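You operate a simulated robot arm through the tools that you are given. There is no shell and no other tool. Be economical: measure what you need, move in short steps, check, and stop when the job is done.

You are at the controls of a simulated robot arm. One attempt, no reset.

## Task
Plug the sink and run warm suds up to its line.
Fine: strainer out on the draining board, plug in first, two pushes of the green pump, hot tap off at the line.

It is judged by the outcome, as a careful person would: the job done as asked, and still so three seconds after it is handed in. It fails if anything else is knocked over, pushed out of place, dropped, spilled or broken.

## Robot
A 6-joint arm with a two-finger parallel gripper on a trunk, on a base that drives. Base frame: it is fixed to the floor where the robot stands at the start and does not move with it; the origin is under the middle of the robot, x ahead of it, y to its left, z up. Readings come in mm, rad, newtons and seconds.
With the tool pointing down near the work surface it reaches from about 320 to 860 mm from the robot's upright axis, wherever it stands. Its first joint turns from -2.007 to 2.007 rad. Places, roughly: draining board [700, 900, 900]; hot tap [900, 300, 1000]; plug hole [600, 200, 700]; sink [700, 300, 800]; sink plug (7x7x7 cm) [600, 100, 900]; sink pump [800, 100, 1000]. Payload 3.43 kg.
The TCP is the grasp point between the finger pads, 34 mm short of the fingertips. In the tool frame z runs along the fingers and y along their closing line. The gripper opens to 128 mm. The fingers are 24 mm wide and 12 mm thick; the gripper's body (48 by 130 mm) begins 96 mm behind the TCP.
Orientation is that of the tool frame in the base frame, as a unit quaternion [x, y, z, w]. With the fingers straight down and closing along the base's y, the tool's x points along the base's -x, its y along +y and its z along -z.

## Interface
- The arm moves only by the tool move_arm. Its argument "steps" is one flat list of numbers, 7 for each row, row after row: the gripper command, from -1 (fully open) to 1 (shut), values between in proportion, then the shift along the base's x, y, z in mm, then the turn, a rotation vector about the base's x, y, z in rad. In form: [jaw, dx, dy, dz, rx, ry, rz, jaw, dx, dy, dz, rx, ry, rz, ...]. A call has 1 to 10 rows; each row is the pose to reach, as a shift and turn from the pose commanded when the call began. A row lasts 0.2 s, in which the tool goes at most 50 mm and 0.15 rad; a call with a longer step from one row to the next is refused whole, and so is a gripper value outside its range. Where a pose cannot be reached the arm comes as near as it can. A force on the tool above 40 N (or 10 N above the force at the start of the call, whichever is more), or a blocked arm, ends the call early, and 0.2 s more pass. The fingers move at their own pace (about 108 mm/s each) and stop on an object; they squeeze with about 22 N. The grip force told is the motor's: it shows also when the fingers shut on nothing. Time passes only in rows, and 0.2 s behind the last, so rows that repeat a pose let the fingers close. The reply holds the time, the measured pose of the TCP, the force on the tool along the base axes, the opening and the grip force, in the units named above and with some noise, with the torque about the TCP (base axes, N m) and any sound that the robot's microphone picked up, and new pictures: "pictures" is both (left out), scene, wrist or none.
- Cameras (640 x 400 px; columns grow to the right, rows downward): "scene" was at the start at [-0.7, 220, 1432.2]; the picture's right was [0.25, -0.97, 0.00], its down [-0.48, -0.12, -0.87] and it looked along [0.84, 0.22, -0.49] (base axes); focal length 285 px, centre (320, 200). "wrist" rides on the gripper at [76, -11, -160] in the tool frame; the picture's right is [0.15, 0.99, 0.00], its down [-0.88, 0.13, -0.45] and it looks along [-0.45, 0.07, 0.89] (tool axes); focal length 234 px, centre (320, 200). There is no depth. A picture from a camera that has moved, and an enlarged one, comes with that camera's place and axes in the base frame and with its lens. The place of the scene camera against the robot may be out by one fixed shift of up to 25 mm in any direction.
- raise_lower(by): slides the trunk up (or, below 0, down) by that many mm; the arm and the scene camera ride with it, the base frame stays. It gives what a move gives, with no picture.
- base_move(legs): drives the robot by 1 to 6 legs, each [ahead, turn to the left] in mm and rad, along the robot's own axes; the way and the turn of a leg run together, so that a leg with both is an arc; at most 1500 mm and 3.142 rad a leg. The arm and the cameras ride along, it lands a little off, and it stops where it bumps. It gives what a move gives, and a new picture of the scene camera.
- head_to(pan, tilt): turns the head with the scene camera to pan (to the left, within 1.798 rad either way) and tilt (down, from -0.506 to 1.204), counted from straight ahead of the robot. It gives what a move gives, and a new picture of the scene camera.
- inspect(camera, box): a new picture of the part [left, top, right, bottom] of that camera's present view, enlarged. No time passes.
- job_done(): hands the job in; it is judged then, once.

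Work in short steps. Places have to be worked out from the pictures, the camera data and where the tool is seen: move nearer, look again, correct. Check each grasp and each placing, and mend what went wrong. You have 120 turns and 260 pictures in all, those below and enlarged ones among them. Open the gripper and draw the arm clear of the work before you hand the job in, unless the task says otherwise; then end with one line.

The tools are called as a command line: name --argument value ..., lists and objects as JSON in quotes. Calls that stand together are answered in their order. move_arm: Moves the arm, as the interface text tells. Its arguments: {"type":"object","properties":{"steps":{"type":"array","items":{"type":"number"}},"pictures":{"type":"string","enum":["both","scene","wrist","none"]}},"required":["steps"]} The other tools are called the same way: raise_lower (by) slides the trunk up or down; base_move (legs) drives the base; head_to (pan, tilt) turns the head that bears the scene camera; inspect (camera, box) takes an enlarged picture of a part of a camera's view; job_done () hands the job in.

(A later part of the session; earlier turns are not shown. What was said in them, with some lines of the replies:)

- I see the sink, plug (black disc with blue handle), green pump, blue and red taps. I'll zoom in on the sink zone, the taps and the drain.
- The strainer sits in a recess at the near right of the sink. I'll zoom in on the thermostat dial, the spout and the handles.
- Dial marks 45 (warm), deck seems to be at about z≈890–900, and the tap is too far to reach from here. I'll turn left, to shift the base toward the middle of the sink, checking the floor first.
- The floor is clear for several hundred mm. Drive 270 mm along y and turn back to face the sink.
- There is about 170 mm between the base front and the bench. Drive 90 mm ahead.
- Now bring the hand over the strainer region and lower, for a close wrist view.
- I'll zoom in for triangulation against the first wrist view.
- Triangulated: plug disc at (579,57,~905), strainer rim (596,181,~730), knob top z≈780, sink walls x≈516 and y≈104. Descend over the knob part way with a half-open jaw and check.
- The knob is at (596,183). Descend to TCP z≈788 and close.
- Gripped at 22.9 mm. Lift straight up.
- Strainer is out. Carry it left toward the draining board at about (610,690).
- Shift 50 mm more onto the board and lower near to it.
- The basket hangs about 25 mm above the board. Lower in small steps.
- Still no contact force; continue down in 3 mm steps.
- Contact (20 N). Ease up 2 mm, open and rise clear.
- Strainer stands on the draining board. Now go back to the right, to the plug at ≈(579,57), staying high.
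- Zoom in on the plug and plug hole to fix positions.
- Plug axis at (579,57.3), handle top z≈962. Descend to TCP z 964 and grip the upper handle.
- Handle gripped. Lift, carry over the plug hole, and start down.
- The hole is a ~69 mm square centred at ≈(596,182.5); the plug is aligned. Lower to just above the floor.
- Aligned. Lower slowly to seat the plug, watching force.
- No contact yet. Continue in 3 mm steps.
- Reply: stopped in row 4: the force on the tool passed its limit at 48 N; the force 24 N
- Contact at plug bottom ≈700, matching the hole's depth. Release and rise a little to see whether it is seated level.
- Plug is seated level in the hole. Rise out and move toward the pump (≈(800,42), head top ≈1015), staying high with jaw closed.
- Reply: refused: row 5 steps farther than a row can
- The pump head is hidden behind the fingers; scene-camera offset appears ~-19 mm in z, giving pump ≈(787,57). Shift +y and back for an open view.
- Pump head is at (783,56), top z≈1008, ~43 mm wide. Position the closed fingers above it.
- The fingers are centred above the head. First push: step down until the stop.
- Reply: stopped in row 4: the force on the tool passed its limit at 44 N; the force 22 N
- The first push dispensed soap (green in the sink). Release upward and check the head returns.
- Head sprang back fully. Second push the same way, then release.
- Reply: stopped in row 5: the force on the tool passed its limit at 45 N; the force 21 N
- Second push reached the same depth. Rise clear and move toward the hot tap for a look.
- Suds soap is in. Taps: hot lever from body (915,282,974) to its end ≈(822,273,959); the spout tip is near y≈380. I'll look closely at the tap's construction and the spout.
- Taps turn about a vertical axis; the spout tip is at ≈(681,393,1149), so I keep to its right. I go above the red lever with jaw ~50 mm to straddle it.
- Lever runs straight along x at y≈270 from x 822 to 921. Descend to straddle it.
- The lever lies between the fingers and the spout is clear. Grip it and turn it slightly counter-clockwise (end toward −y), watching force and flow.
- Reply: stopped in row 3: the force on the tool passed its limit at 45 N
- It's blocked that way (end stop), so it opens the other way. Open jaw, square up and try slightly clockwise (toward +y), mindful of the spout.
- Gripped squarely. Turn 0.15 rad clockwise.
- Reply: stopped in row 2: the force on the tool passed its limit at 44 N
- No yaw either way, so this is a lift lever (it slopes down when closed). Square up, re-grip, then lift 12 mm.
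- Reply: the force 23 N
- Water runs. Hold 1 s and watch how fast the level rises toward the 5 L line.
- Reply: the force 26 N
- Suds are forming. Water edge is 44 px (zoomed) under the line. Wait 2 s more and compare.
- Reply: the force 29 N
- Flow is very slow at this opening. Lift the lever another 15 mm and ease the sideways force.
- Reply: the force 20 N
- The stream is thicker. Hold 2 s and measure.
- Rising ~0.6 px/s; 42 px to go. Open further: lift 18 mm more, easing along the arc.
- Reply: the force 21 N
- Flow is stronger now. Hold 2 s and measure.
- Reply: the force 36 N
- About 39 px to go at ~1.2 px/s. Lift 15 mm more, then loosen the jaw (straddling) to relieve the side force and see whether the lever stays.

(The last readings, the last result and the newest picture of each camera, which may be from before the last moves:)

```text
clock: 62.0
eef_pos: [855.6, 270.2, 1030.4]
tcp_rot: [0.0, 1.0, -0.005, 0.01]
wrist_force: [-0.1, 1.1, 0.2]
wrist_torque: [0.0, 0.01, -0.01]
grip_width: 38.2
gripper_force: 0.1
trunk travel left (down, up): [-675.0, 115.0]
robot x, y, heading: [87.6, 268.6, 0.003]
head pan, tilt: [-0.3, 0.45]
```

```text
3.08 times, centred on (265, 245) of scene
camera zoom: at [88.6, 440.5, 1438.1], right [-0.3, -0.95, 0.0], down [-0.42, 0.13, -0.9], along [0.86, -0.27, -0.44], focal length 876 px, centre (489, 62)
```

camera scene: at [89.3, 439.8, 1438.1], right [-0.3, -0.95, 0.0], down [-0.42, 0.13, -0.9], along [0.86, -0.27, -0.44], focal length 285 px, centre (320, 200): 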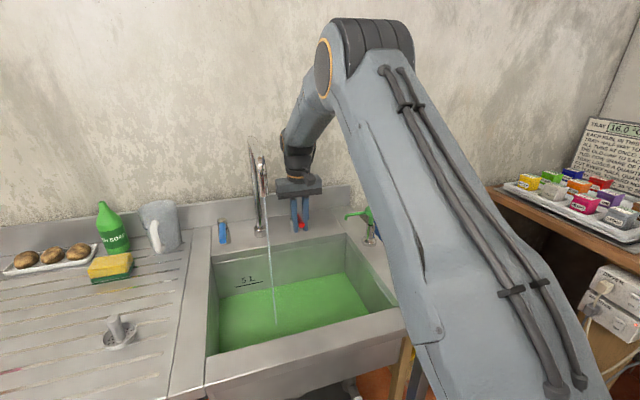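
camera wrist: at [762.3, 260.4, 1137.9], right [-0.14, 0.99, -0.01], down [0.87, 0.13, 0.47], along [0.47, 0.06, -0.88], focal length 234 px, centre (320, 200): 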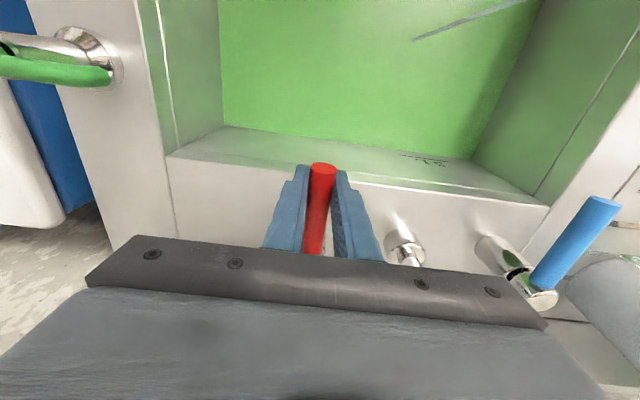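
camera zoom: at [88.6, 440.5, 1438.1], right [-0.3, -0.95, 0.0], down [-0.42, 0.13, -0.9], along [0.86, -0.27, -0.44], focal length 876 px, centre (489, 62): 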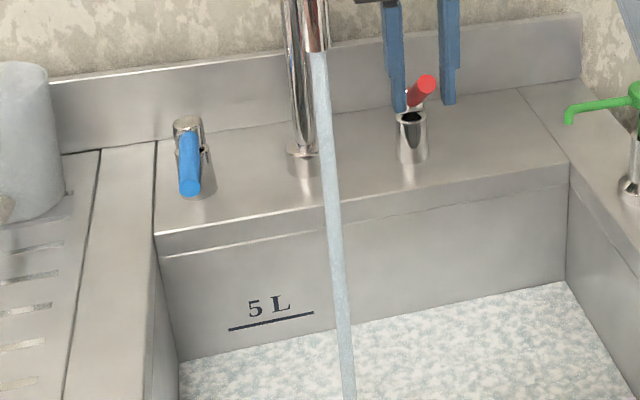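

The lever holds by itself. Raise, shut the fingers and park right above the lever, ready to push it down; measure the level too.

move_arm --steps '[0.4, 0, 0, 30, 0, 0, 0, 0.4, 0, 0, 65, 0, 0, 0, 1, -4, 0, 65, 0, 0, 0, 1, -8, 0, 65, 0, 0, 0, 1, -8, 0, 65, 0, 0, 0]' --pictures "wrist"

inspect --camera "scene" --box '[210, 240, 320, 310]'

```text
clock: 63.2
eef_pos: [847.8, 270.2, 1095.1]
tcp_rot: [0.001, 1.0, -0.004, 0.01]
wrist_force: [0.2, -0.1, -0.4]
wrist_torque: [-0.01, -0.01, -0.01]
grip_width: 0.0
gripper_force: 21.9
trunk travel left (down, up): [-675.0, 115.0]
robot x, y, heading: [91.1, 272.1, -0.002]
head pan, tilt: [-0.3, 0.45]
camera wrist: at [769.3, 259.7, 1252.7], right [-0.14, 0.99, -0.01], down [0.87, 0.13, 0.47], along [0.47, 0.06, -0.88], focal length 234 px, centre (320, 200)
```

wrist: 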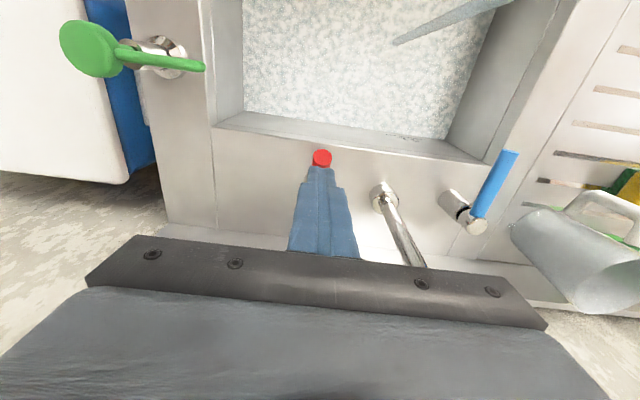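

```text
5.71 times, centred on (265, 275) of scene
camera zoom: at [88.3, 440.4, 1438.1], right [-0.3, -0.96, 0.0], down [-0.42, 0.13, -0.9], along [0.86, -0.27, -0.44], focal length 1627 px, centre (634, -229)
```

zoom: 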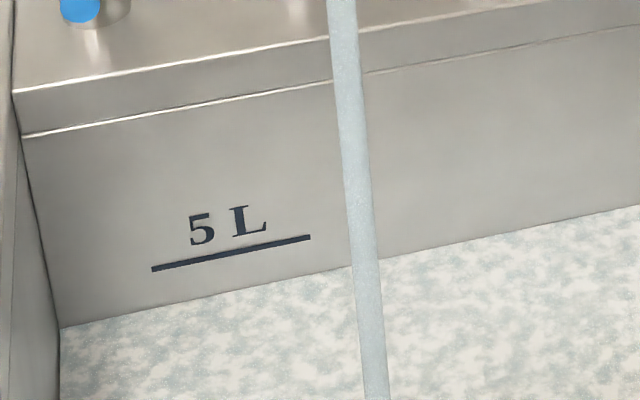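

Parked above the lever. Water edge ≈38 px under the line. Wait another 2.2 s.

move_arm --steps '[1, 0, 0, 0, 0, 0, 0, 1, 0, 0, 0, 0, 0, 0, 1, 0, 0, 0, 0, 0, 0, 1, 0, 0, 0, 0, 0, 0, 1, 0, 0, 0, 0, 0, 0, 1, 0, 0, 0, 0, 0, 0, 1, 0, 0, 0, 0, 0, 0, 1, 0, 0, 0, 0, 0, 0, 1, 0, 0, 0, 0, 0, 0, 1, 0, 0, 0, 0, 0, 0]' --pictures "none"

inspect --camera "scene" --box '[210, 240, 320, 310]'

```text
clock: 65.4
eef_pos: [847.8, 269.5, 1095.6]
tcp_rot: [0.0, 1.0, -0.004, 0.01]
wrist_force: [0.2, -0.9, 0.2]
wrist_torque: [0.0, -0.01, -0.01]
grip_width: 0.0
gripper_force: 22.1
trunk travel left (down, up): [-675.0, 115.0]
robot x, y, heading: [91.5, 271.0, -0.001]
head pan, tilt: [-0.3, 0.45]
```

```text
5.71 times, centred on (265, 275) of scene
camera zoom: at [88.4, 440.4, 1438.1], right [-0.3, -0.96, 0.0], down [-0.42, 0.13, -0.9], along [0.86, -0.27, -0.44], focal length 1627 px, centre (634, -229)
```

zoom: 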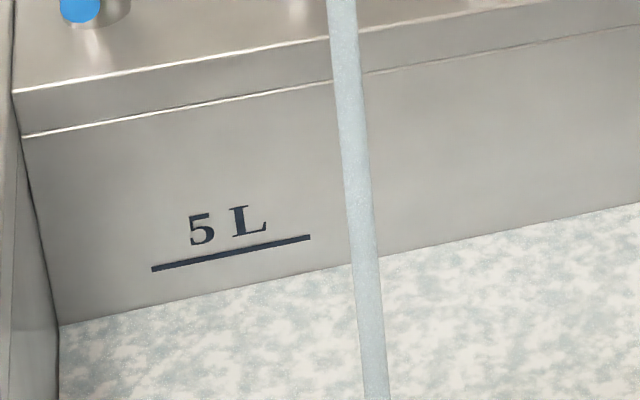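

Rising ~1.2 px/s with ~36 px to go. Wait about 9 s, then look.

move_arm --steps '[1, 0, 0, 0, 0, 0, 0, 1, 0, 0, 0, 0, 0, 0, 1, 0, 0, 0, 0, 0, 0, 1, 0, 0, 0, 0, 0, 0, 1, 0, 0, 0, 0, 0, 0, 1, 0, 0, 0, 0, 0, 0, 1, 0, 0, 0, 0, 0, 0, 1, 0, 0, 0, 0, 0, 0, 1, 0, 0, 0, 0, 0, 0, 1, 0, 0, 0, 0, 0, 0]' --pictures "none"

move_arm --steps '[1, 0, 0, 0, 0, 0, 0, 1, 0, 0, 0, 0, 0, 0, 1, 0, 0, 0, 0, 0, 0, 1, 0, 0, 0, 0, 0, 0, 1, 0, 0, 0, 0, 0, 0, 1, 0, 0, 0, 0, 0, 0, 1, 0, 0, 0, 0, 0, 0, 1, 0, 0, 0, 0, 0, 0, 1, 0, 0, 0, 0, 0, 0, 1, 0, 0, 0, 0, 0, 0]' --pictures "none"

move_arm --steps '[1, 0, 0, 0, 0, 0, 0, 1, 0, 0, 0, 0, 0, 0, 1, 0, 0, 0, 0, 0, 0, 1, 0, 0, 0, 0, 0, 0, 1, 0, 0, 0, 0, 0, 0, 1, 0, 0, 0, 0, 0, 0, 1, 0, 0, 0, 0, 0, 0, 1, 0, 0, 0, 0, 0, 0, 1, 0, 0, 0, 0, 0, 0, 1, 0, 0, 0, 0, 0, 0]' --pictures "none"

move_arm --steps '[1, 0, 0, 0, 0, 0, 0, 1, 0, 0, 0, 0, 0, 0, 1, 0, 0, 0, 0, 0, 0, 1, 0, 0, 0, 0, 0, 0, 1, 0, 0, 0, 0, 0, 0, 1, 0, 0, 0, 0, 0, 0, 1, 0, 0, 0, 0, 0, 0, 1, 0, 0, 0, 0, 0, 0, 1, 0, 0, 0, 0, 0, 0, 1, 0, 0, 0, 0, 0, 0]' --pictures "none"

inspect --camera "scene" --box '[210, 240, 320, 310]'

```text
clock: 67.6
eef_pos: [847.6, 269.0, 1094.6]
tcp_rot: [0.002, 1.0, -0.003, 0.009]
wrist_force: [-0.2, -0.5, -0.4]
wrist_torque: [0.05, 0.02, 0.05]
grip_width: 0.3
gripper_force: 22.4
trunk travel left (down, up): [-675.0, 115.0]
robot x, y, heading: [88.3, 270.9, 0.001]
head pan, tilt: [-0.3, 0.45]
```

```text
clock: 69.8
eef_pos: [847.5, 270.9, 1094.7]
tcp_rot: [0.001, 1.0, -0.003, 0.009]
wrist_force: [0.0, 0.4, -1.0]
wrist_torque: [-0.01, -0.01, 0.01]
grip_width: 0.0
gripper_force: 22.2
trunk travel left (down, up): [-675.0, 115.0]
robot x, y, heading: [93.3, 268.6, 0.001]
head pan, tilt: [-0.3, 0.45]
```

```text
clock: 72.0
eef_pos: [847.3, 268.6, 1094.6]
tcp_rot: [0.002, 1.0, -0.004, 0.01]
wrist_force: [-0.1, -0.3, 0.3]
wrist_torque: [0.01, 0.02, 0.01]
grip_width: 0.0
gripper_force: 21.7
trunk travel left (down, up): [-675.0, 115.0]
robot x, y, heading: [89.7, 274.7, -0.001]
head pan, tilt: [-0.3, 0.45]
```

```text
clock: 74.2
eef_pos: [847.9, 269.7, 1095.5]
tcp_rot: [0.002, 1.0, -0.003, 0.01]
wrist_force: [0.1, -0.1, -0.3]
wrist_torque: [0.02, 0.01, 0.01]
grip_width: 0.0
gripper_force: 21.3
trunk travel left (down, up): [-675.0, 115.0]
robot x, y, heading: [89.6, 268.4, -0.001]
head pan, tilt: [-0.3, 0.45]
```

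```text
5.71 times, centred on (265, 275) of scene
camera zoom: at [88.4, 440.4, 1438.1], right [-0.3, -0.96, 0.0], down [-0.42, 0.13, -0.9], along [0.86, -0.27, -0.44], focal length 1627 px, centre (634, -229)
```

zoom: 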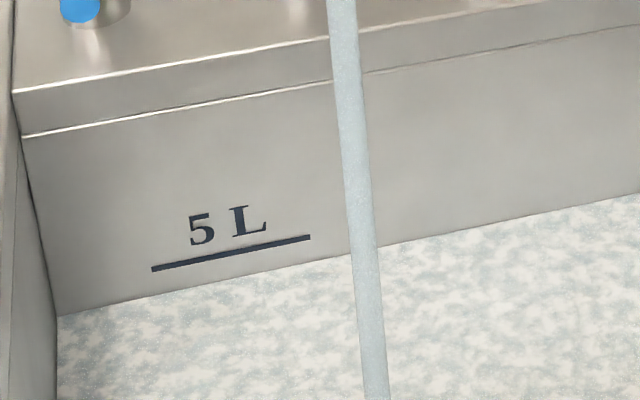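

Rate ≈1.05 px/s, ~25 px remaining. Wait ~15 s more.

move_arm --steps '[1, 0, 0, 0, 0, 0, 0, 1, 0, 0, 0, 0, 0, 0, 1, 0, 0, 0, 0, 0, 0, 1, 0, 0, 0, 0, 0, 0, 1, 0, 0, 0, 0, 0, 0, 1, 0, 0, 0, 0, 0, 0, 1, 0, 0, 0, 0, 0, 0, 1, 0, 0, 0, 0, 0, 0, 1, 0, 0, 0, 0, 0, 0, 1, 0, 0, 0, 0, 0, 0]' --pictures "none"

move_arm --steps '[1, 0, 0, 0, 0, 0, 0, 1, 0, 0, 0, 0, 0, 0, 1, 0, 0, 0, 0, 0, 0, 1, 0, 0, 0, 0, 0, 0, 1, 0, 0, 0, 0, 0, 0, 1, 0, 0, 0, 0, 0, 0, 1, 0, 0, 0, 0, 0, 0, 1, 0, 0, 0, 0, 0, 0, 1, 0, 0, 0, 0, 0, 0, 1, 0, 0, 0, 0, 0, 0]' --pictures "none"

move_arm --steps '[1, 0, 0, 0, 0, 0, 0, 1, 0, 0, 0, 0, 0, 0, 1, 0, 0, 0, 0, 0, 0, 1, 0, 0, 0, 0, 0, 0, 1, 0, 0, 0, 0, 0, 0, 1, 0, 0, 0, 0, 0, 0, 1, 0, 0, 0, 0, 0, 0, 1, 0, 0, 0, 0, 0, 0, 1, 0, 0, 0, 0, 0, 0, 1, 0, 0, 0, 0, 0, 0]' --pictures "none"

move_arm --steps '[1, 0, 0, 0, 0, 0, 0, 1, 0, 0, 0, 0, 0, 0, 1, 0, 0, 0, 0, 0, 0, 1, 0, 0, 0, 0, 0, 0, 1, 0, 0, 0, 0, 0, 0, 1, 0, 0, 0, 0, 0, 0, 1, 0, 0, 0, 0, 0, 0, 1, 0, 0, 0, 0, 0, 0, 1, 0, 0, 0, 0, 0, 0, 1, 0, 0, 0, 0, 0, 0]' --pictures "none"

move_arm --steps '[1, 0, 0, 0, 0, 0, 0, 1, 0, 0, 0, 0, 0, 0, 1, 0, 0, 0, 0, 0, 0, 1, 0, 0, 0, 0, 0, 0, 1, 0, 0, 0, 0, 0, 0, 1, 0, 0, 0, 0, 0, 0, 1, 0, 0, 0, 0, 0, 0, 1, 0, 0, 0, 0, 0, 0, 1, 0, 0, 0, 0, 0, 0, 1, 0, 0, 0, 0, 0, 0]' --pictures "none"

move_arm --steps '[1, 0, 0, 0, 0, 0, 0, 1, 0, 0, 0, 0, 0, 0, 1, 0, 0, 0, 0, 0, 0, 1, 0, 0, 0, 0, 0, 0, 1, 0, 0, 0, 0, 0, 0, 1, 0, 0, 0, 0, 0, 0, 1, 0, 0, 0, 0, 0, 0, 1, 0, 0, 0, 0, 0, 0, 1, 0, 0, 0, 0, 0, 0, 1, 0, 0, 0, 0, 0, 0]' --pictures "none"

inspect --camera "scene" --box '[210, 240, 320, 310]'

```text
clock: 76.4
eef_pos: [847.7, 269.0, 1095.3]
tcp_rot: [0.0, 1.0, -0.004, 0.009]
wrist_force: [0.2, -0.6, 0.7]
wrist_torque: [0.02, -0.04, 0.0]
grip_width: 0.0
gripper_force: 21.5
trunk travel left (down, up): [-675.0, 115.0]
robot x, y, heading: [89.6, 269.2, -0.005]
head pan, tilt: [-0.3, 0.45]
```

```text
clock: 78.6
eef_pos: [847.1, 269.0, 1095.7]
tcp_rot: [0.001, 1.0, -0.004, 0.009]
wrist_force: [0.2, 0.2, 0.3]
wrist_torque: [0.02, -0.02, 0.01]
grip_width: 0.0
gripper_force: 22.2
trunk travel left (down, up): [-675.0, 115.0]
robot x, y, heading: [89.5, 272.6, 0.003]
head pan, tilt: [-0.3, 0.45]
```

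```text
clock: 80.8
eef_pos: [847.2, 270.8, 1095.8]
tcp_rot: [0.001, 1.0, -0.004, 0.009]
wrist_force: [-0.2, 0.1, -0.2]
wrist_torque: [0.01, 0.0, 0.0]
grip_width: 0.1
gripper_force: 22.3
trunk travel left (down, up): [-675.0, 115.0]
robot x, y, heading: [90.7, 270.3, -0.005]
head pan, tilt: [-0.3, 0.45]
```

```text
clock: 83.0
eef_pos: [846.6, 270.1, 1095.1]
tcp_rot: [0.001, 1.0, -0.003, 0.01]
wrist_force: [0.1, 0.7, 0.4]
wrist_torque: [0.0, 0.0, 0.03]
grip_width: 0.0
gripper_force: 22.3
trunk travel left (down, up): [-675.0, 115.0]
robot x, y, heading: [81.8, 272.7, -0.002]
head pan, tilt: [-0.3, 0.45]
```

```text
clock: 85.2
eef_pos: [847.2, 271.0, 1094.1]
tcp_rot: [0.001, 1.0, -0.003, 0.009]
wrist_force: [-0.3, 0.1, 0.3]
wrist_torque: [-0.01, 0.0, -0.01]
grip_width: 0.2
gripper_force: 21.6
trunk travel left (down, up): [-675.0, 115.0]
robot x, y, heading: [88.5, 269.9, -0.0]
head pan, tilt: [-0.3, 0.45]
```

```text
clock: 87.4
eef_pos: [846.3, 268.7, 1095.4]
tcp_rot: [0.001, 1.0, -0.003, 0.01]
wrist_force: [0.8, 0.3, -0.3]
wrist_torque: [0.01, 0.03, 0.01]
grip_width: 0.0
gripper_force: 22.0
trunk travel left (down, up): [-675.0, 115.0]
robot x, y, heading: [89.7, 275.6, -0.002]
head pan, tilt: [-0.3, 0.45]
```

```text
5.71 times, centred on (265, 275) of scene
camera zoom: at [88.4, 440.4, 1438.1], right [-0.3, -0.96, 0.0], down [-0.42, 0.13, -0.9], along [0.86, -0.27, -0.44], focal length 1627 px, centre (634, -229)
```

zoom: 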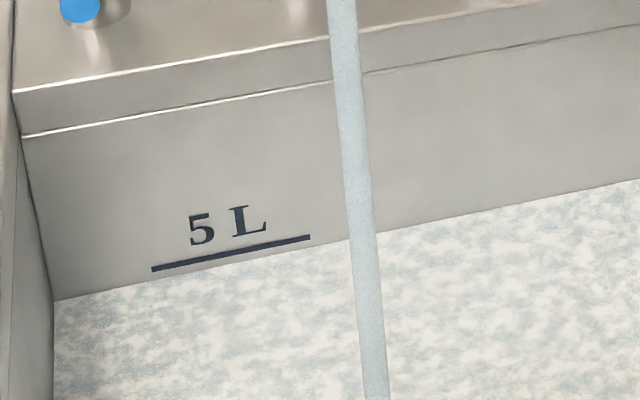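

~9 px to go at 1.2 px/s. Wait 4.4 s, moving slightly closer to the lever, and re-check.

move_arm --steps '[1, 0, 0, 0, 0, 0, 0, 1, 0, 0, 0, 0, 0, 0, 1, 0, 0, 0, 0, 0, 0, 1, 0, 0, 0, 0, 0, 0, 1, 0, 0, 0, 0, 0, 0, 1, 0, 0, 0, 0, 0, 0, 1, 0, 0, 0, 0, 0, 0, 1, 0, 0, 0, 0, 0, 0, 1, 0, 0, 0, 0, 0, 0, 1, 0, 0, 0, 0, 0, 0]' --pictures "none"

move_arm --steps '[1, 0, 0, 0, 0, 0, 0, 1, 0, 0, 0, 0, 0, 0, 1, 0, 0, 0, 0, 0, 0, 1, 0, 0, 0, 0, 0, 0, 1, 0, 0, 0, 0, 0, 0, 1, 0, 0, 0, 0, 0, 0, 1, 0, 0, -10, 0, 0, 0]' --pictures "none"

inspect --camera "scene" --box '[210, 240, 320, 310]'

inspect --camera "scene" --box '[260, 150, 340, 250]'

```text
clock: 89.6
eef_pos: [847.9, 268.8, 1095.6]
tcp_rot: [0.002, 1.0, -0.004, 0.01]
wrist_force: [-0.7, -0.2, 0.6]
wrist_torque: [0.0, 0.02, 0.0]
grip_width: 0.1
gripper_force: 21.7
trunk travel left (down, up): [-675.0, 115.0]
robot x, y, heading: [87.5, 270.9, -0.006]
head pan, tilt: [-0.3, 0.45]
```

```text
clock: 91.2
eef_pos: [846.2, 269.9, 1085.1]
tcp_rot: [0.001, 1.0, -0.003, 0.01]
wrist_force: [0.9, 0.6, 1.3]
wrist_torque: [0.03, -0.01, 0.0]
grip_width: 0.3
gripper_force: 22.0
trunk travel left (down, up): [-675.0, 115.0]
robot x, y, heading: [86.1, 271.1, 0.004]
head pan, tilt: [-0.3, 0.45]
```

```text
5.71 times, centred on (265, 275) of scene
camera zoom: at [88.3, 440.4, 1438.1], right [-0.3, -0.96, 0.0], down [-0.42, 0.13, -0.9], along [0.86, -0.27, -0.44], focal length 1627 px, centre (634, -229)
```

zoom: 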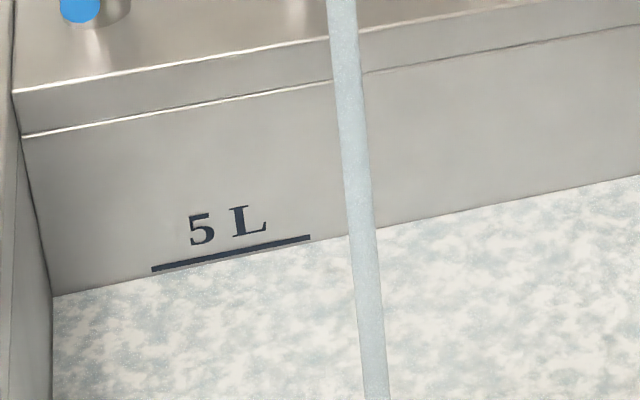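

```text
4.00 times, centred on (300, 200) of scene
camera zoom: at [88.3, 440.4, 1438.1], right [-0.3, -0.96, 0.0], down [-0.42, 0.13, -0.9], along [0.86, -0.27, -0.44], focal length 1139 px, centre (400, 200)
```

zoom: 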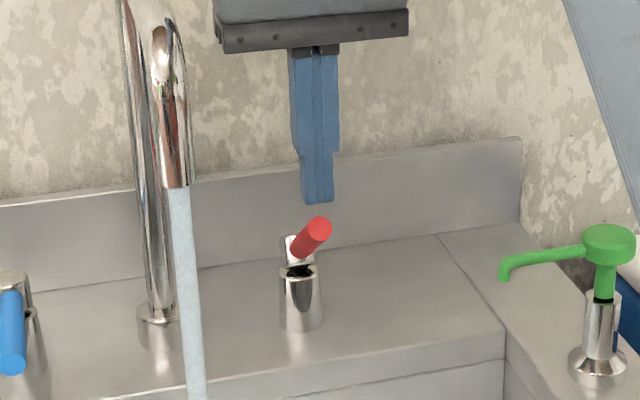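

Water is just under the line's lower edge. Hold ~1 s, then push the lever down in the same call.

move_arm --steps '[1, 0, 0, 0, 0, 0, 0, 1, 0, 0, 0, 0, 0, 0, 1, 0, 0, 0, 0, 0, 0, 1, 0, 0, 0, 0, 0, 0, 1, 0, 0, -20, 0, 0, 0, 1, 0, 0, -38, 0, 0, 0, 1, 0, 0, -54, 0, 0, 0, 1, 0, 0, -68, 0, 0, 0, 1, 0, 0, -78, 0, 0, 0, 1, 0, 0, -84, 0, 0, 0]' --pictures "scene"

inspect --camera "scene" --box '[230, 150, 350, 300]'

```text
clock: 93.3
eef_pos: [847.3, 269.7, 1013.4]
tcp_rot: [0.001, 1.0, -0.003, 0.015]
wrist_force: [-4.8, 0.4, 19.1]
wrist_torque: [0.0, 0.38, -0.04]
grip_width: 0.0
gripper_force: 22.1
trunk travel left (down, up): [-675.0, 115.0]
robot x, y, heading: [85.0, 269.3, 0.005]
head pan, tilt: [-0.3, 0.45]
stopped in row 10: the force on the tool passed its limit at 48 N (the readings are from after the stop); the commanded pose is now the measured one
camera scene: at [86.8, 440.5, 1438.1], right [-0.3, -0.96, 0.0], down [-0.41, 0.13, -0.9], along [0.86, -0.27, -0.43], focal length 285 px, centre (320, 200)
```

scene: 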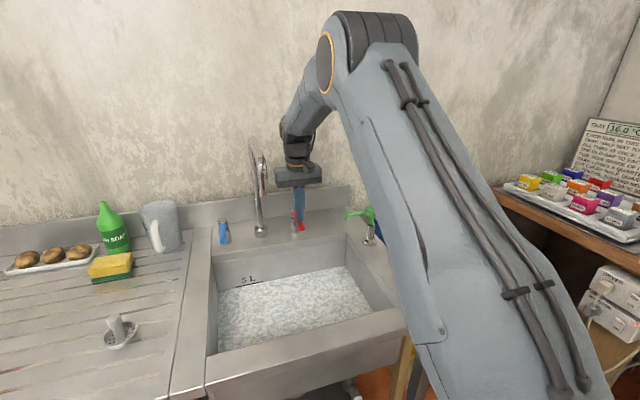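

```text
2.67 times, centred on (290, 225) of scene
camera zoom: at [86.8, 440.5, 1438.1], right [-0.3, -0.96, 0.0], down [-0.41, 0.13, -0.9], along [0.86, -0.27, -0.43], focal length 759 px, centre (400, 133)
```

zoom: 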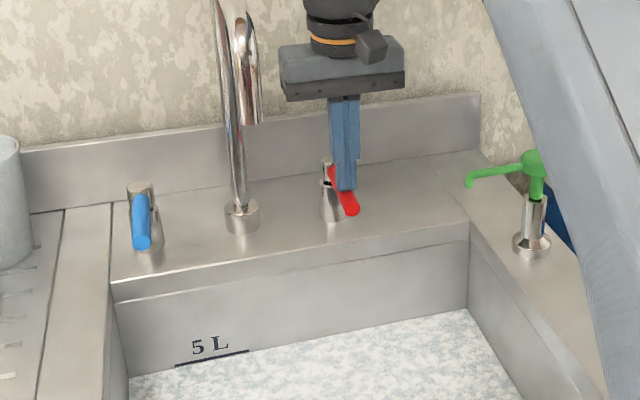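

Flow has stopped. Check the level and lever closely.

inspect --camera "scene" --box '[210, 240, 320, 310]'

inspect --camera "scene" --box '[240, 180, 300, 220]'

```text
5.71 times, centred on (265, 275) of scene
camera zoom: at [86.8, 440.5, 1438.1], right [-0.3, -0.96, 0.0], down [-0.41, 0.13, -0.9], along [0.86, -0.27, -0.43], focal length 1627 px, centre (634, -229)
```

zoom: 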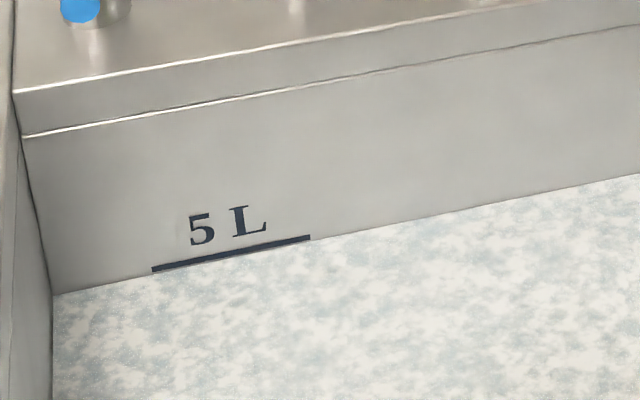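

```text
10.00 times, centred on (270, 200) of scene
camera zoom: at [86.8, 440.5, 1438.1], right [-0.3, -0.96, 0.0], down [-0.41, 0.13, -0.9], along [0.86, -0.27, -0.43], focal length 2846 px, centre (820, 200)
```

zoom: 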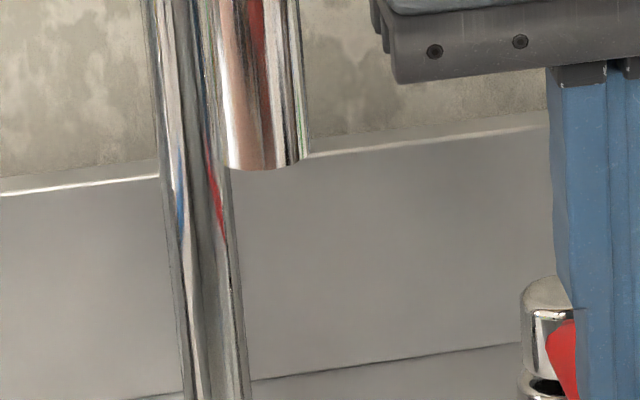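

Zoom further to judge the level against the line.

inspect --camera "scene" --box '[230, 272, 270, 297]'

```text
16.00 times, centred on (250, 284) of scene
camera zoom: at [86.8, 440.5, 1438.1], right [-0.3, -0.96, 0.0], down [-0.41, 0.13, -0.9], along [0.86, -0.27, -0.43], focal length 4554 px, centre (1440, -1152)
```

zoom: 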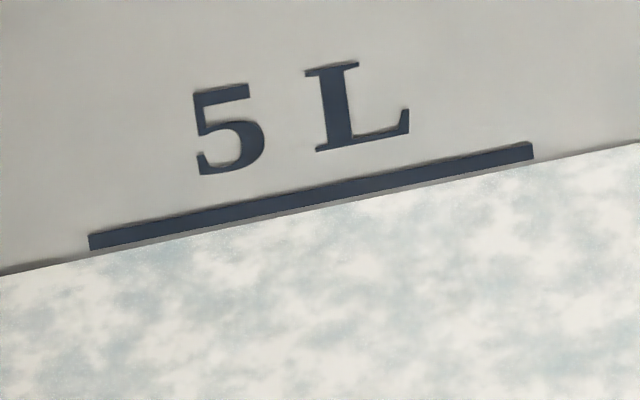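

Water is a hair below the line's lower edge (~0.3–0.4 L shy of its centre). Top up: straddle the lever again and re-grip.

move_arm --steps '[1, 0, 0, 35, 0, 0, 0, 0.2, -5, 0, 45, 0, 0, 0, 0.2, -7, 0, 45, 0, 0, 0, 0.2, -7, 0, 45, 0, 0, 0, 0.2, -7, 0, 0, 0, 0, 0, 0.2, -7, 0, -42, 0, 0, 0, 1, -7, 0, -42, 0, 0, 0, 1, -7, 0, -42, 0, 0, 0, 1, -7, 0, -42, 0, 0, 0]' --pictures "wrist"

inspect --camera "scene" --box '[210, 160, 330, 310]'

```text
clock: 95.3
eef_pos: [841.6, 269.7, 966.7]
tcp_rot: [0.002, 1.0, -0.003, 0.013]
wrist_force: [0.0, 2.2, 0.1]
wrist_torque: [0.02, -0.02, 0.43]
grip_width: 18.5
gripper_force: 45.0
trunk travel left (down, up): [-675.0, 115.0]
robot x, y, heading: [88.6, 271.5, 0.001]
head pan, tilt: [-0.3, 0.45]
camera wrist: at [762.0, 260.2, 1124.0], right [-0.15, 0.99, -0.01], down [0.87, 0.13, 0.48], along [0.47, 0.06, -0.88], focal length 234 px, centre (320, 200)
```

wrist: 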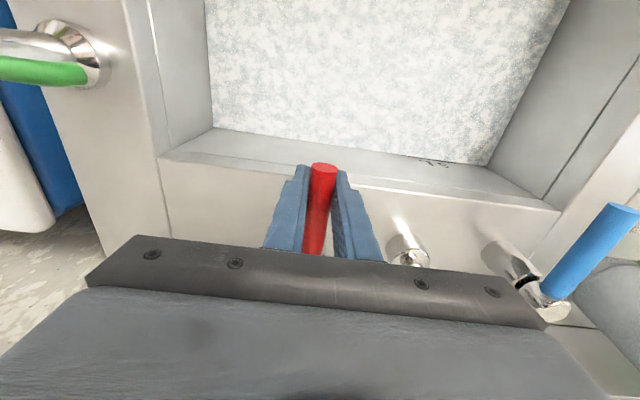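

```text
2.67 times, centred on (270, 235) of scene
camera zoom: at [88.2, 440.5, 1438.1], right [-0.3, -0.96, 0.0], down [-0.42, 0.13, -0.9], along [0.86, -0.27, -0.44], focal length 759 px, centre (453, 107)
```

zoom: 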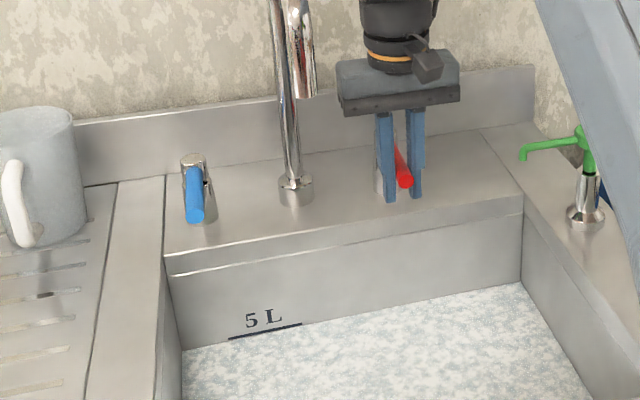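

Gripped. Lift ~22 mm for a gentle flow, hold about 1 s, and check.

move_arm --steps '[1, 0, 0, 8, 0, 0, 0, 1, 0, 0, 15, 0, 0, 0, 1, 1, 0, 22, 0, 0, 0, 1, 1, 0, 22, 0, 0, 0, 1, 1, 0, 22, 0, 0, 0, 1, 1, 0, 22, 0, 0, 0, 1, 1, 0, 22, 0, 0, 0, 1, 1, 0, 22, 0, 0, 0]' --pictures "none"

inspect --camera "scene" --box '[230, 272, 270, 297]'

```text
clock: 97.1
eef_pos: [842.2, 271.3, 989.3]
tcp_rot: [0.001, 1.0, -0.003, 0.012]
wrist_force: [-3.6, 2.3, -14.6]
wrist_torque: [0.05, 1.25, 0.53]
grip_width: 18.5
gripper_force: 45.5
trunk travel left (down, up): [-675.0, 115.0]
robot x, y, heading: [86.7, 271.4, 0.004]
head pan, tilt: [-0.3, 0.45]
```

```text
16.00 times, centred on (250, 284) of scene
camera zoom: at [88.7, 440.6, 1438.1], right [-0.3, -0.96, 0.0], down [-0.42, 0.13, -0.9], along [0.86, -0.27, -0.44], focal length 4554 px, centre (1440, -1152)
```

zoom: 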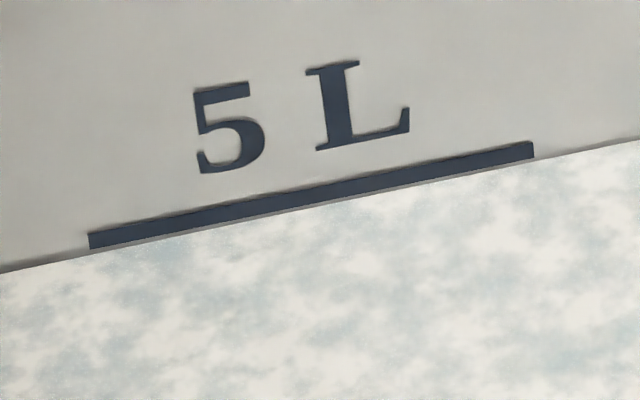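

Barely rising; ~8 px (at this zoom) to the line's centre. Hold ~4 s.

move_arm --steps '[1, 0, 0, 0, 0, 0, 0, 1, 0, 0, 0, 0, 0, 0, 1, 0, 0, 0, 0, 0, 0, 1, 0, 0, 0, 0, 0, 0, 1, 0, 0, 0, 0, 0, 0, 1, 0, 0, 0, 0, 0, 0, 1, 0, 0, 0, 0, 0, 0, 1, 0, 0, 0, 0, 0, 0, 1, 0, 0, 0, 0, 0, 0, 1, 0, 0, 0, 0, 0, 0]' --pictures "none"

move_arm --steps '[1, 0, 0, 0, 0, 0, 0, 1, 0, 0, 0, 0, 0, 0, 1, 0, 0, 0, 0, 0, 0, 1, 0, 0, 0, 0, 0, 0, 1, 0, 0, 0, 0, 0, 0, 1, 0, 0, 0, 0, 0, 0, 1, 0, 0, 0, 0, 0, 0]' --pictures "none"

inspect --camera "scene" --box '[230, 272, 270, 297]'

```text
clock: 99.3
eef_pos: [842.7, 269.9, 990.6]
tcp_rot: [0.001, 1.0, -0.005, 0.012]
wrist_force: [-4.9, 1.5, -11.2]
wrist_torque: [0.09, 0.94, 0.48]
grip_width: 18.8
gripper_force: 44.7
trunk travel left (down, up): [-675.0, 115.0]
robot x, y, heading: [87.5, 272.6, -0.0]
head pan, tilt: [-0.3, 0.45]
```

```text
clock: 100.9
eef_pos: [842.5, 269.7, 989.4]
tcp_rot: [0.001, 1.0, -0.005, 0.012]
wrist_force: [-2.7, 1.1, -8.8]
wrist_torque: [0.1, 0.65, 0.49]
grip_width: 18.6
gripper_force: 45.0
trunk travel left (down, up): [-675.0, 115.0]
robot x, y, heading: [90.1, 269.2, 0.001]
head pan, tilt: [-0.3, 0.45]
```

```text
16.00 times, centred on (250, 284) of scene
camera zoom: at [88.4, 440.6, 1438.1], right [-0.3, -0.96, 0.0], down [-0.42, 0.13, -0.9], along [0.86, -0.27, -0.44], focal length 4554 px, centre (1440, -1152)
```

zoom: 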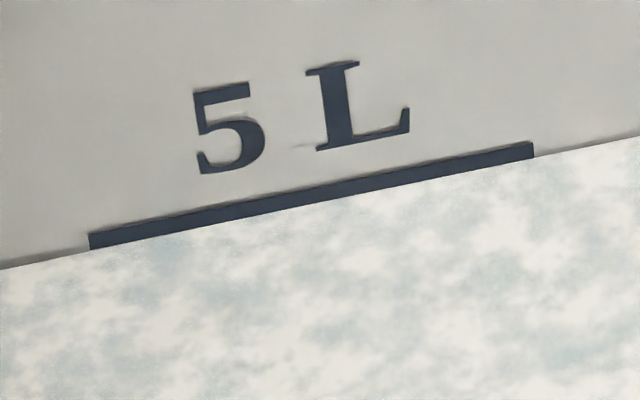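

Now touching the line's lower edge; ~6 px to its centre at ~0.9 px/s. Hold ~5 s more.

move_arm --steps '[1, 0, 0, 0, 0, 0, 0, 1, 0, 0, 0, 0, 0, 0, 1, 0, 0, 0, 0, 0, 0, 1, 0, 0, 0, 0, 0, 0, 1, 0, 0, 0, 0, 0, 0, 1, 0, 0, 0, 0, 0, 0, 1, 0, 0, 0, 0, 0, 0, 1, 0, 0, 0, 0, 0, 0, 1, 0, 0, 0, 0, 0, 0, 1, 0, 0, 0, 0, 0, 0]' --pictures "none"

move_arm --steps '[1, 0, 0, 0, 0, 0, 0, 1, 0, 0, 0, 0, 0, 0, 1, 0, 0, 0, 0, 0, 0, 1, 0, 0, 0, 0, 0, 0, 1, 0, 0, 0, 0, 0, 0, 1, 0, 0, 0, 0, 0, 0, 1, 0, 0, 0, 0, 0, 0, 1, 0, 0, 0, 0, 0, 0, 1, 0, 0, 0, 0, 0, 0, 1, 0, 0, 0, 0, 0, 0]' --pictures "none"

inspect --camera "scene" --box '[230, 272, 270, 297]'

```text
clock: 103.1
eef_pos: [842.8, 270.2, 990.6]
tcp_rot: [0.001, 1.0, -0.003, 0.013]
wrist_force: [-1.0, 1.5, -2.7]
wrist_torque: [0.13, 0.22, 0.51]
grip_width: 18.5
gripper_force: 44.9
trunk travel left (down, up): [-675.0, 115.0]
robot x, y, heading: [87.5, 270.8, 0.002]
head pan, tilt: [-0.3, 0.45]
```

```text
clock: 105.3
eef_pos: [843.3, 270.9, 990.5]
tcp_rot: [0.0, 1.0, -0.003, 0.013]
wrist_force: [2.4, 0.5, 0.1]
wrist_torque: [0.13, -0.05, 0.54]
grip_width: 18.5
gripper_force: 45.5
trunk travel left (down, up): [-675.0, 115.0]
robot x, y, heading: [92.2, 273.4, 0.001]
head pan, tilt: [-0.3, 0.45]
```

```text
16.00 times, centred on (250, 284) of scene
camera zoom: at [88.3, 440.6, 1438.1], right [-0.3, -0.96, 0.0], down [-0.42, 0.13, -0.9], along [0.86, -0.27, -0.44], focal length 4554 px, centre (1440, -1152)
```

zoom: 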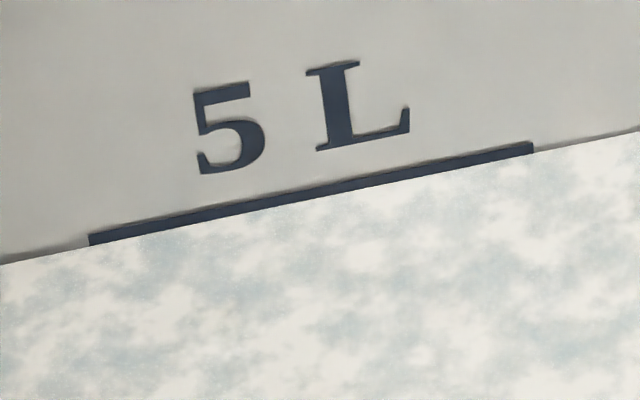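

Water now covers about a third of the line. Hold ~1 s, lower the lever to closed, release.

move_arm --steps '[1, 0, 0, 0, 0, 0, 0, 1, 0, 0, 0, 0, 0, 0, 1, 0, 0, 0, 0, 0, 0, 1, 0, 0, 0, 0, 0, 0, 1, 0, 0, -8, 0, 0, 0, 1, -1, 0, -16, 0, 0, 0, 1, -1, 0, -22, 0, 0, 0, 0.3, -1, 0, -22, 0, 0, 0, 0.2, -1, 0, -22, 0, 0, 0]' --pictures "none"

move_arm --steps '[0.2, 2, 0, 40, 0, 0, 0, 0.2, 4, 0, 80, 0, 0, 0, 1, 6, 0, 80, 0, 0, 0, 1, 6, 0, 80, 0, 0, 0, 1, 6, 0, 62, 0, 0, 0, 1, 6, 0, 52, 0, 0, 0, 1, 6, 0, 44, 0, 0, 0, 1, 6, 0, 38, 0, 0, 0]' --pictures "none"

inspect --camera "scene" --box '[210, 160, 330, 310]'

inspect --camera "scene" --box '[230, 272, 270, 297]'

```text
clock: 107.3
eef_pos: [840.8, 270.8, 967.9]
tcp_rot: [0.001, 1.0, -0.003, 0.012]
wrist_force: [-0.1, -0.9, -0.1]
wrist_torque: [0.01, 0.02, 0.0]
grip_width: 51.3
gripper_force: 0.0
trunk travel left (down, up): [-675.0, 115.0]
robot x, y, heading: [87.4, 269.7, -0.0]
head pan, tilt: [-0.3, 0.45]
```

```text
clock: 109.3
eef_pos: [848.5, 270.6, 1012.1]
tcp_rot: [0.001, 1.0, -0.004, 0.017]
wrist_force: [-3.2, -0.4, 17.7]
wrist_torque: [0.0, 0.33, -0.08]
grip_width: 0.0
gripper_force: 22.0
trunk travel left (down, up): [-675.0, 115.0]
robot x, y, heading: [89.7, 271.8, 0.001]
head pan, tilt: [-0.3, 0.45]
stopped in row 8: the force on the tool passed its limit at 42 N (the readings are from after the stop); the commanded pose is now the measured one
```

```text
2.67 times, centred on (270, 235) of scene
camera zoom: at [86.9, 440.6, 1438.0], right [-0.3, -0.96, 0.0], down [-0.41, 0.13, -0.9], along [0.86, -0.27, -0.43], focal length 759 px, centre (453, 107)
```

zoom: 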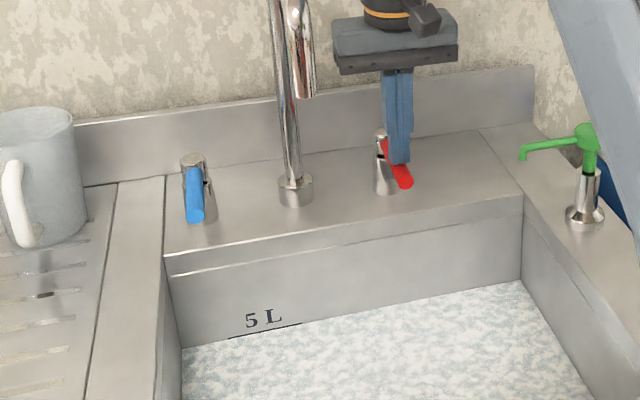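

```text
16.00 times, centred on (250, 284) of scene
camera zoom: at [86.9, 440.6, 1438.0], right [-0.3, -0.96, 0.0], down [-0.41, 0.13, -0.9], along [0.86, -0.27, -0.43], focal length 4554 px, centre (1440, -1152)
```

zoom: 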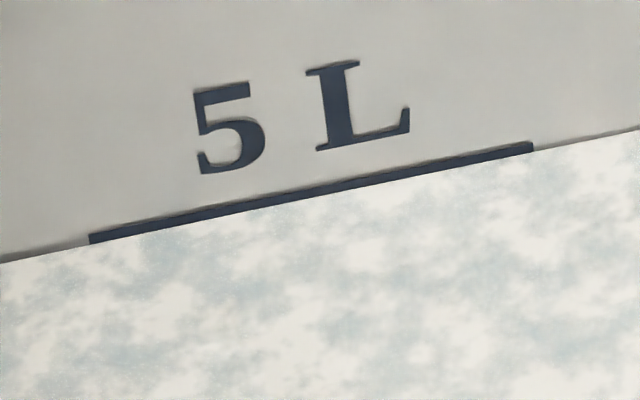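

Tap shut, water at the line's middle. Withdraw up, to the right, then back, opening the jaw.

move_arm --steps '[1, 0, 0, 40, 0, 0, 0, 1, 0, -10, 85, 0, 0, 0, 1, 0, -50, 100, 0, 0, 0, 0, -30, -80, 110, 0, 0, 0, -1, -75, -85, 120, 0, 0, 0, -1, -120, -85, 130, 0, 0, 0, -1, -165, -85, 145, 0, 0, 0, -1, -210, -85, 160, 0, 0, 0, -1, -250, -85, 180, 0, 0, 0, -1, -290, -85, 200, 0, 0, 0]' --pictures "both"

head_to --pan 0.0 --tilt 0.65

inspect --camera "scene" --box '[240, 60, 500, 240]'

```text
clock: 111.5
eef_pos: [556.6, 185.5, 1210.7]
tcp_rot: [0.001, 1.0, -0.003, 0.016]
wrist_force: [0.6, 1.1, -1.0]
wrist_torque: [0.01, 0.05, 0.01]
grip_width: 128.0
gripper_force: 0.0
trunk travel left (down, up): [-675.0, 115.0]
robot x, y, heading: [90.2, 269.3, -0.001]
head pan, tilt: [-0.3, 0.45]
camera scene: at [88.8, 440.5, 1438.1], right [-0.3, -0.96, 0.0], down [-0.42, 0.13, -0.9], along [0.86, -0.27, -0.44], focal length 285 px, centre (320, 200)
camera wrist: at [477.6, 176.2, 1366.8], right [-0.14, 0.99, -0.01], down [0.87, 0.13, 0.48], along [0.48, 0.06, -0.88], focal length 234 px, centre (320, 200)
```

scene: 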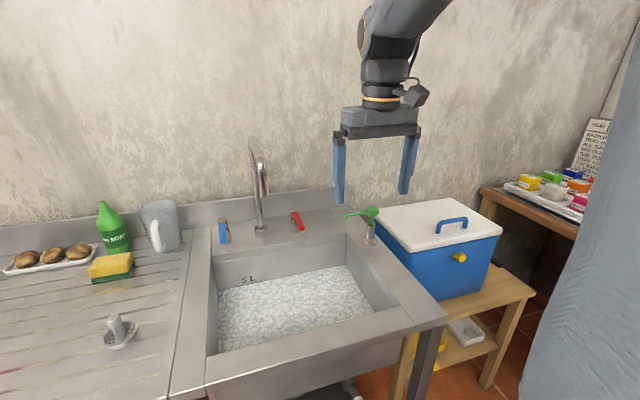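
wrist: 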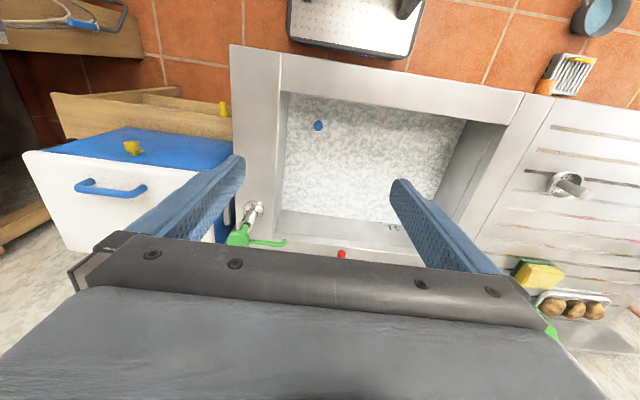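

```text
clock: 112.3
eef_pos: [557.9, 186.2, 1210.8]
tcp_rot: [0.001, 1.0, -0.003, 0.016]
wrist_force: [-0.3, 0.8, -0.1]
wrist_torque: [0.0, -0.03, -0.06]
grip_width: 127.9
gripper_force: 0.0
trunk travel left (down, up): [-675.0, 115.0]
robot x, y, heading: [91.1, 272.0, 0.004]
head pan, tilt: [0.0, 0.649]
camera scene: at [87.0, 467.6, 1420.3], right [0.0, -1.0, 0.0], down [-0.6, 0.0, -0.8], along [0.8, 0.0, -0.6], focal length 285 px, centre (320, 200)
```

scene: 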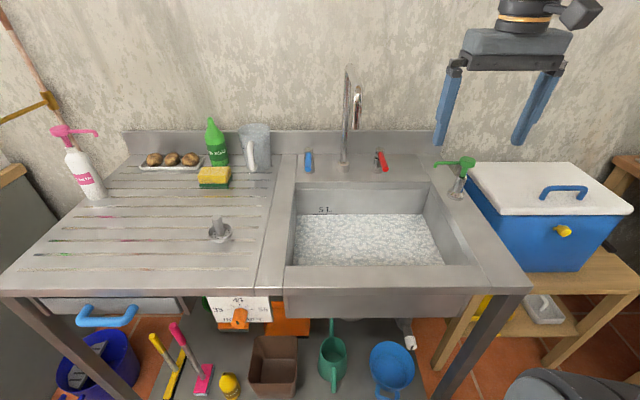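

```text
2.22 times, centred on (370, 150) of scene
camera zoom: at [87.0, 467.6, 1420.3], right [0.0, -1.0, 0.0], down [-0.6, 0.0, -0.8], along [0.8, 0.0, -0.6], focal length 633 px, centre (209, 311)
```

zoom: 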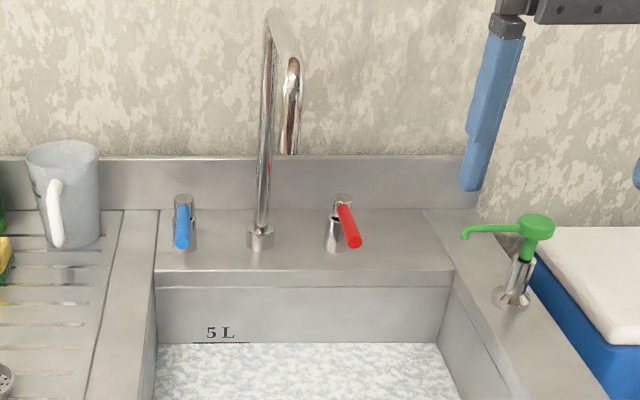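

Everything is in place: the tap is off, suds are at the line, the plug is in and the strainer is on the board. The arm is clear, so I hand the job in.

job_done

```text
The job is handed in.
```

The sink is plugged and filled with suds to the 5 L line: the strainer is standing on the draining board, the plug went in first, the green pump got two pushes, and the hot tap (its dial at 45 °C) is off. I shut it slightly early the first time, so I reopened it briefly to reach the line. The arm was drawn clear with the gripper open.
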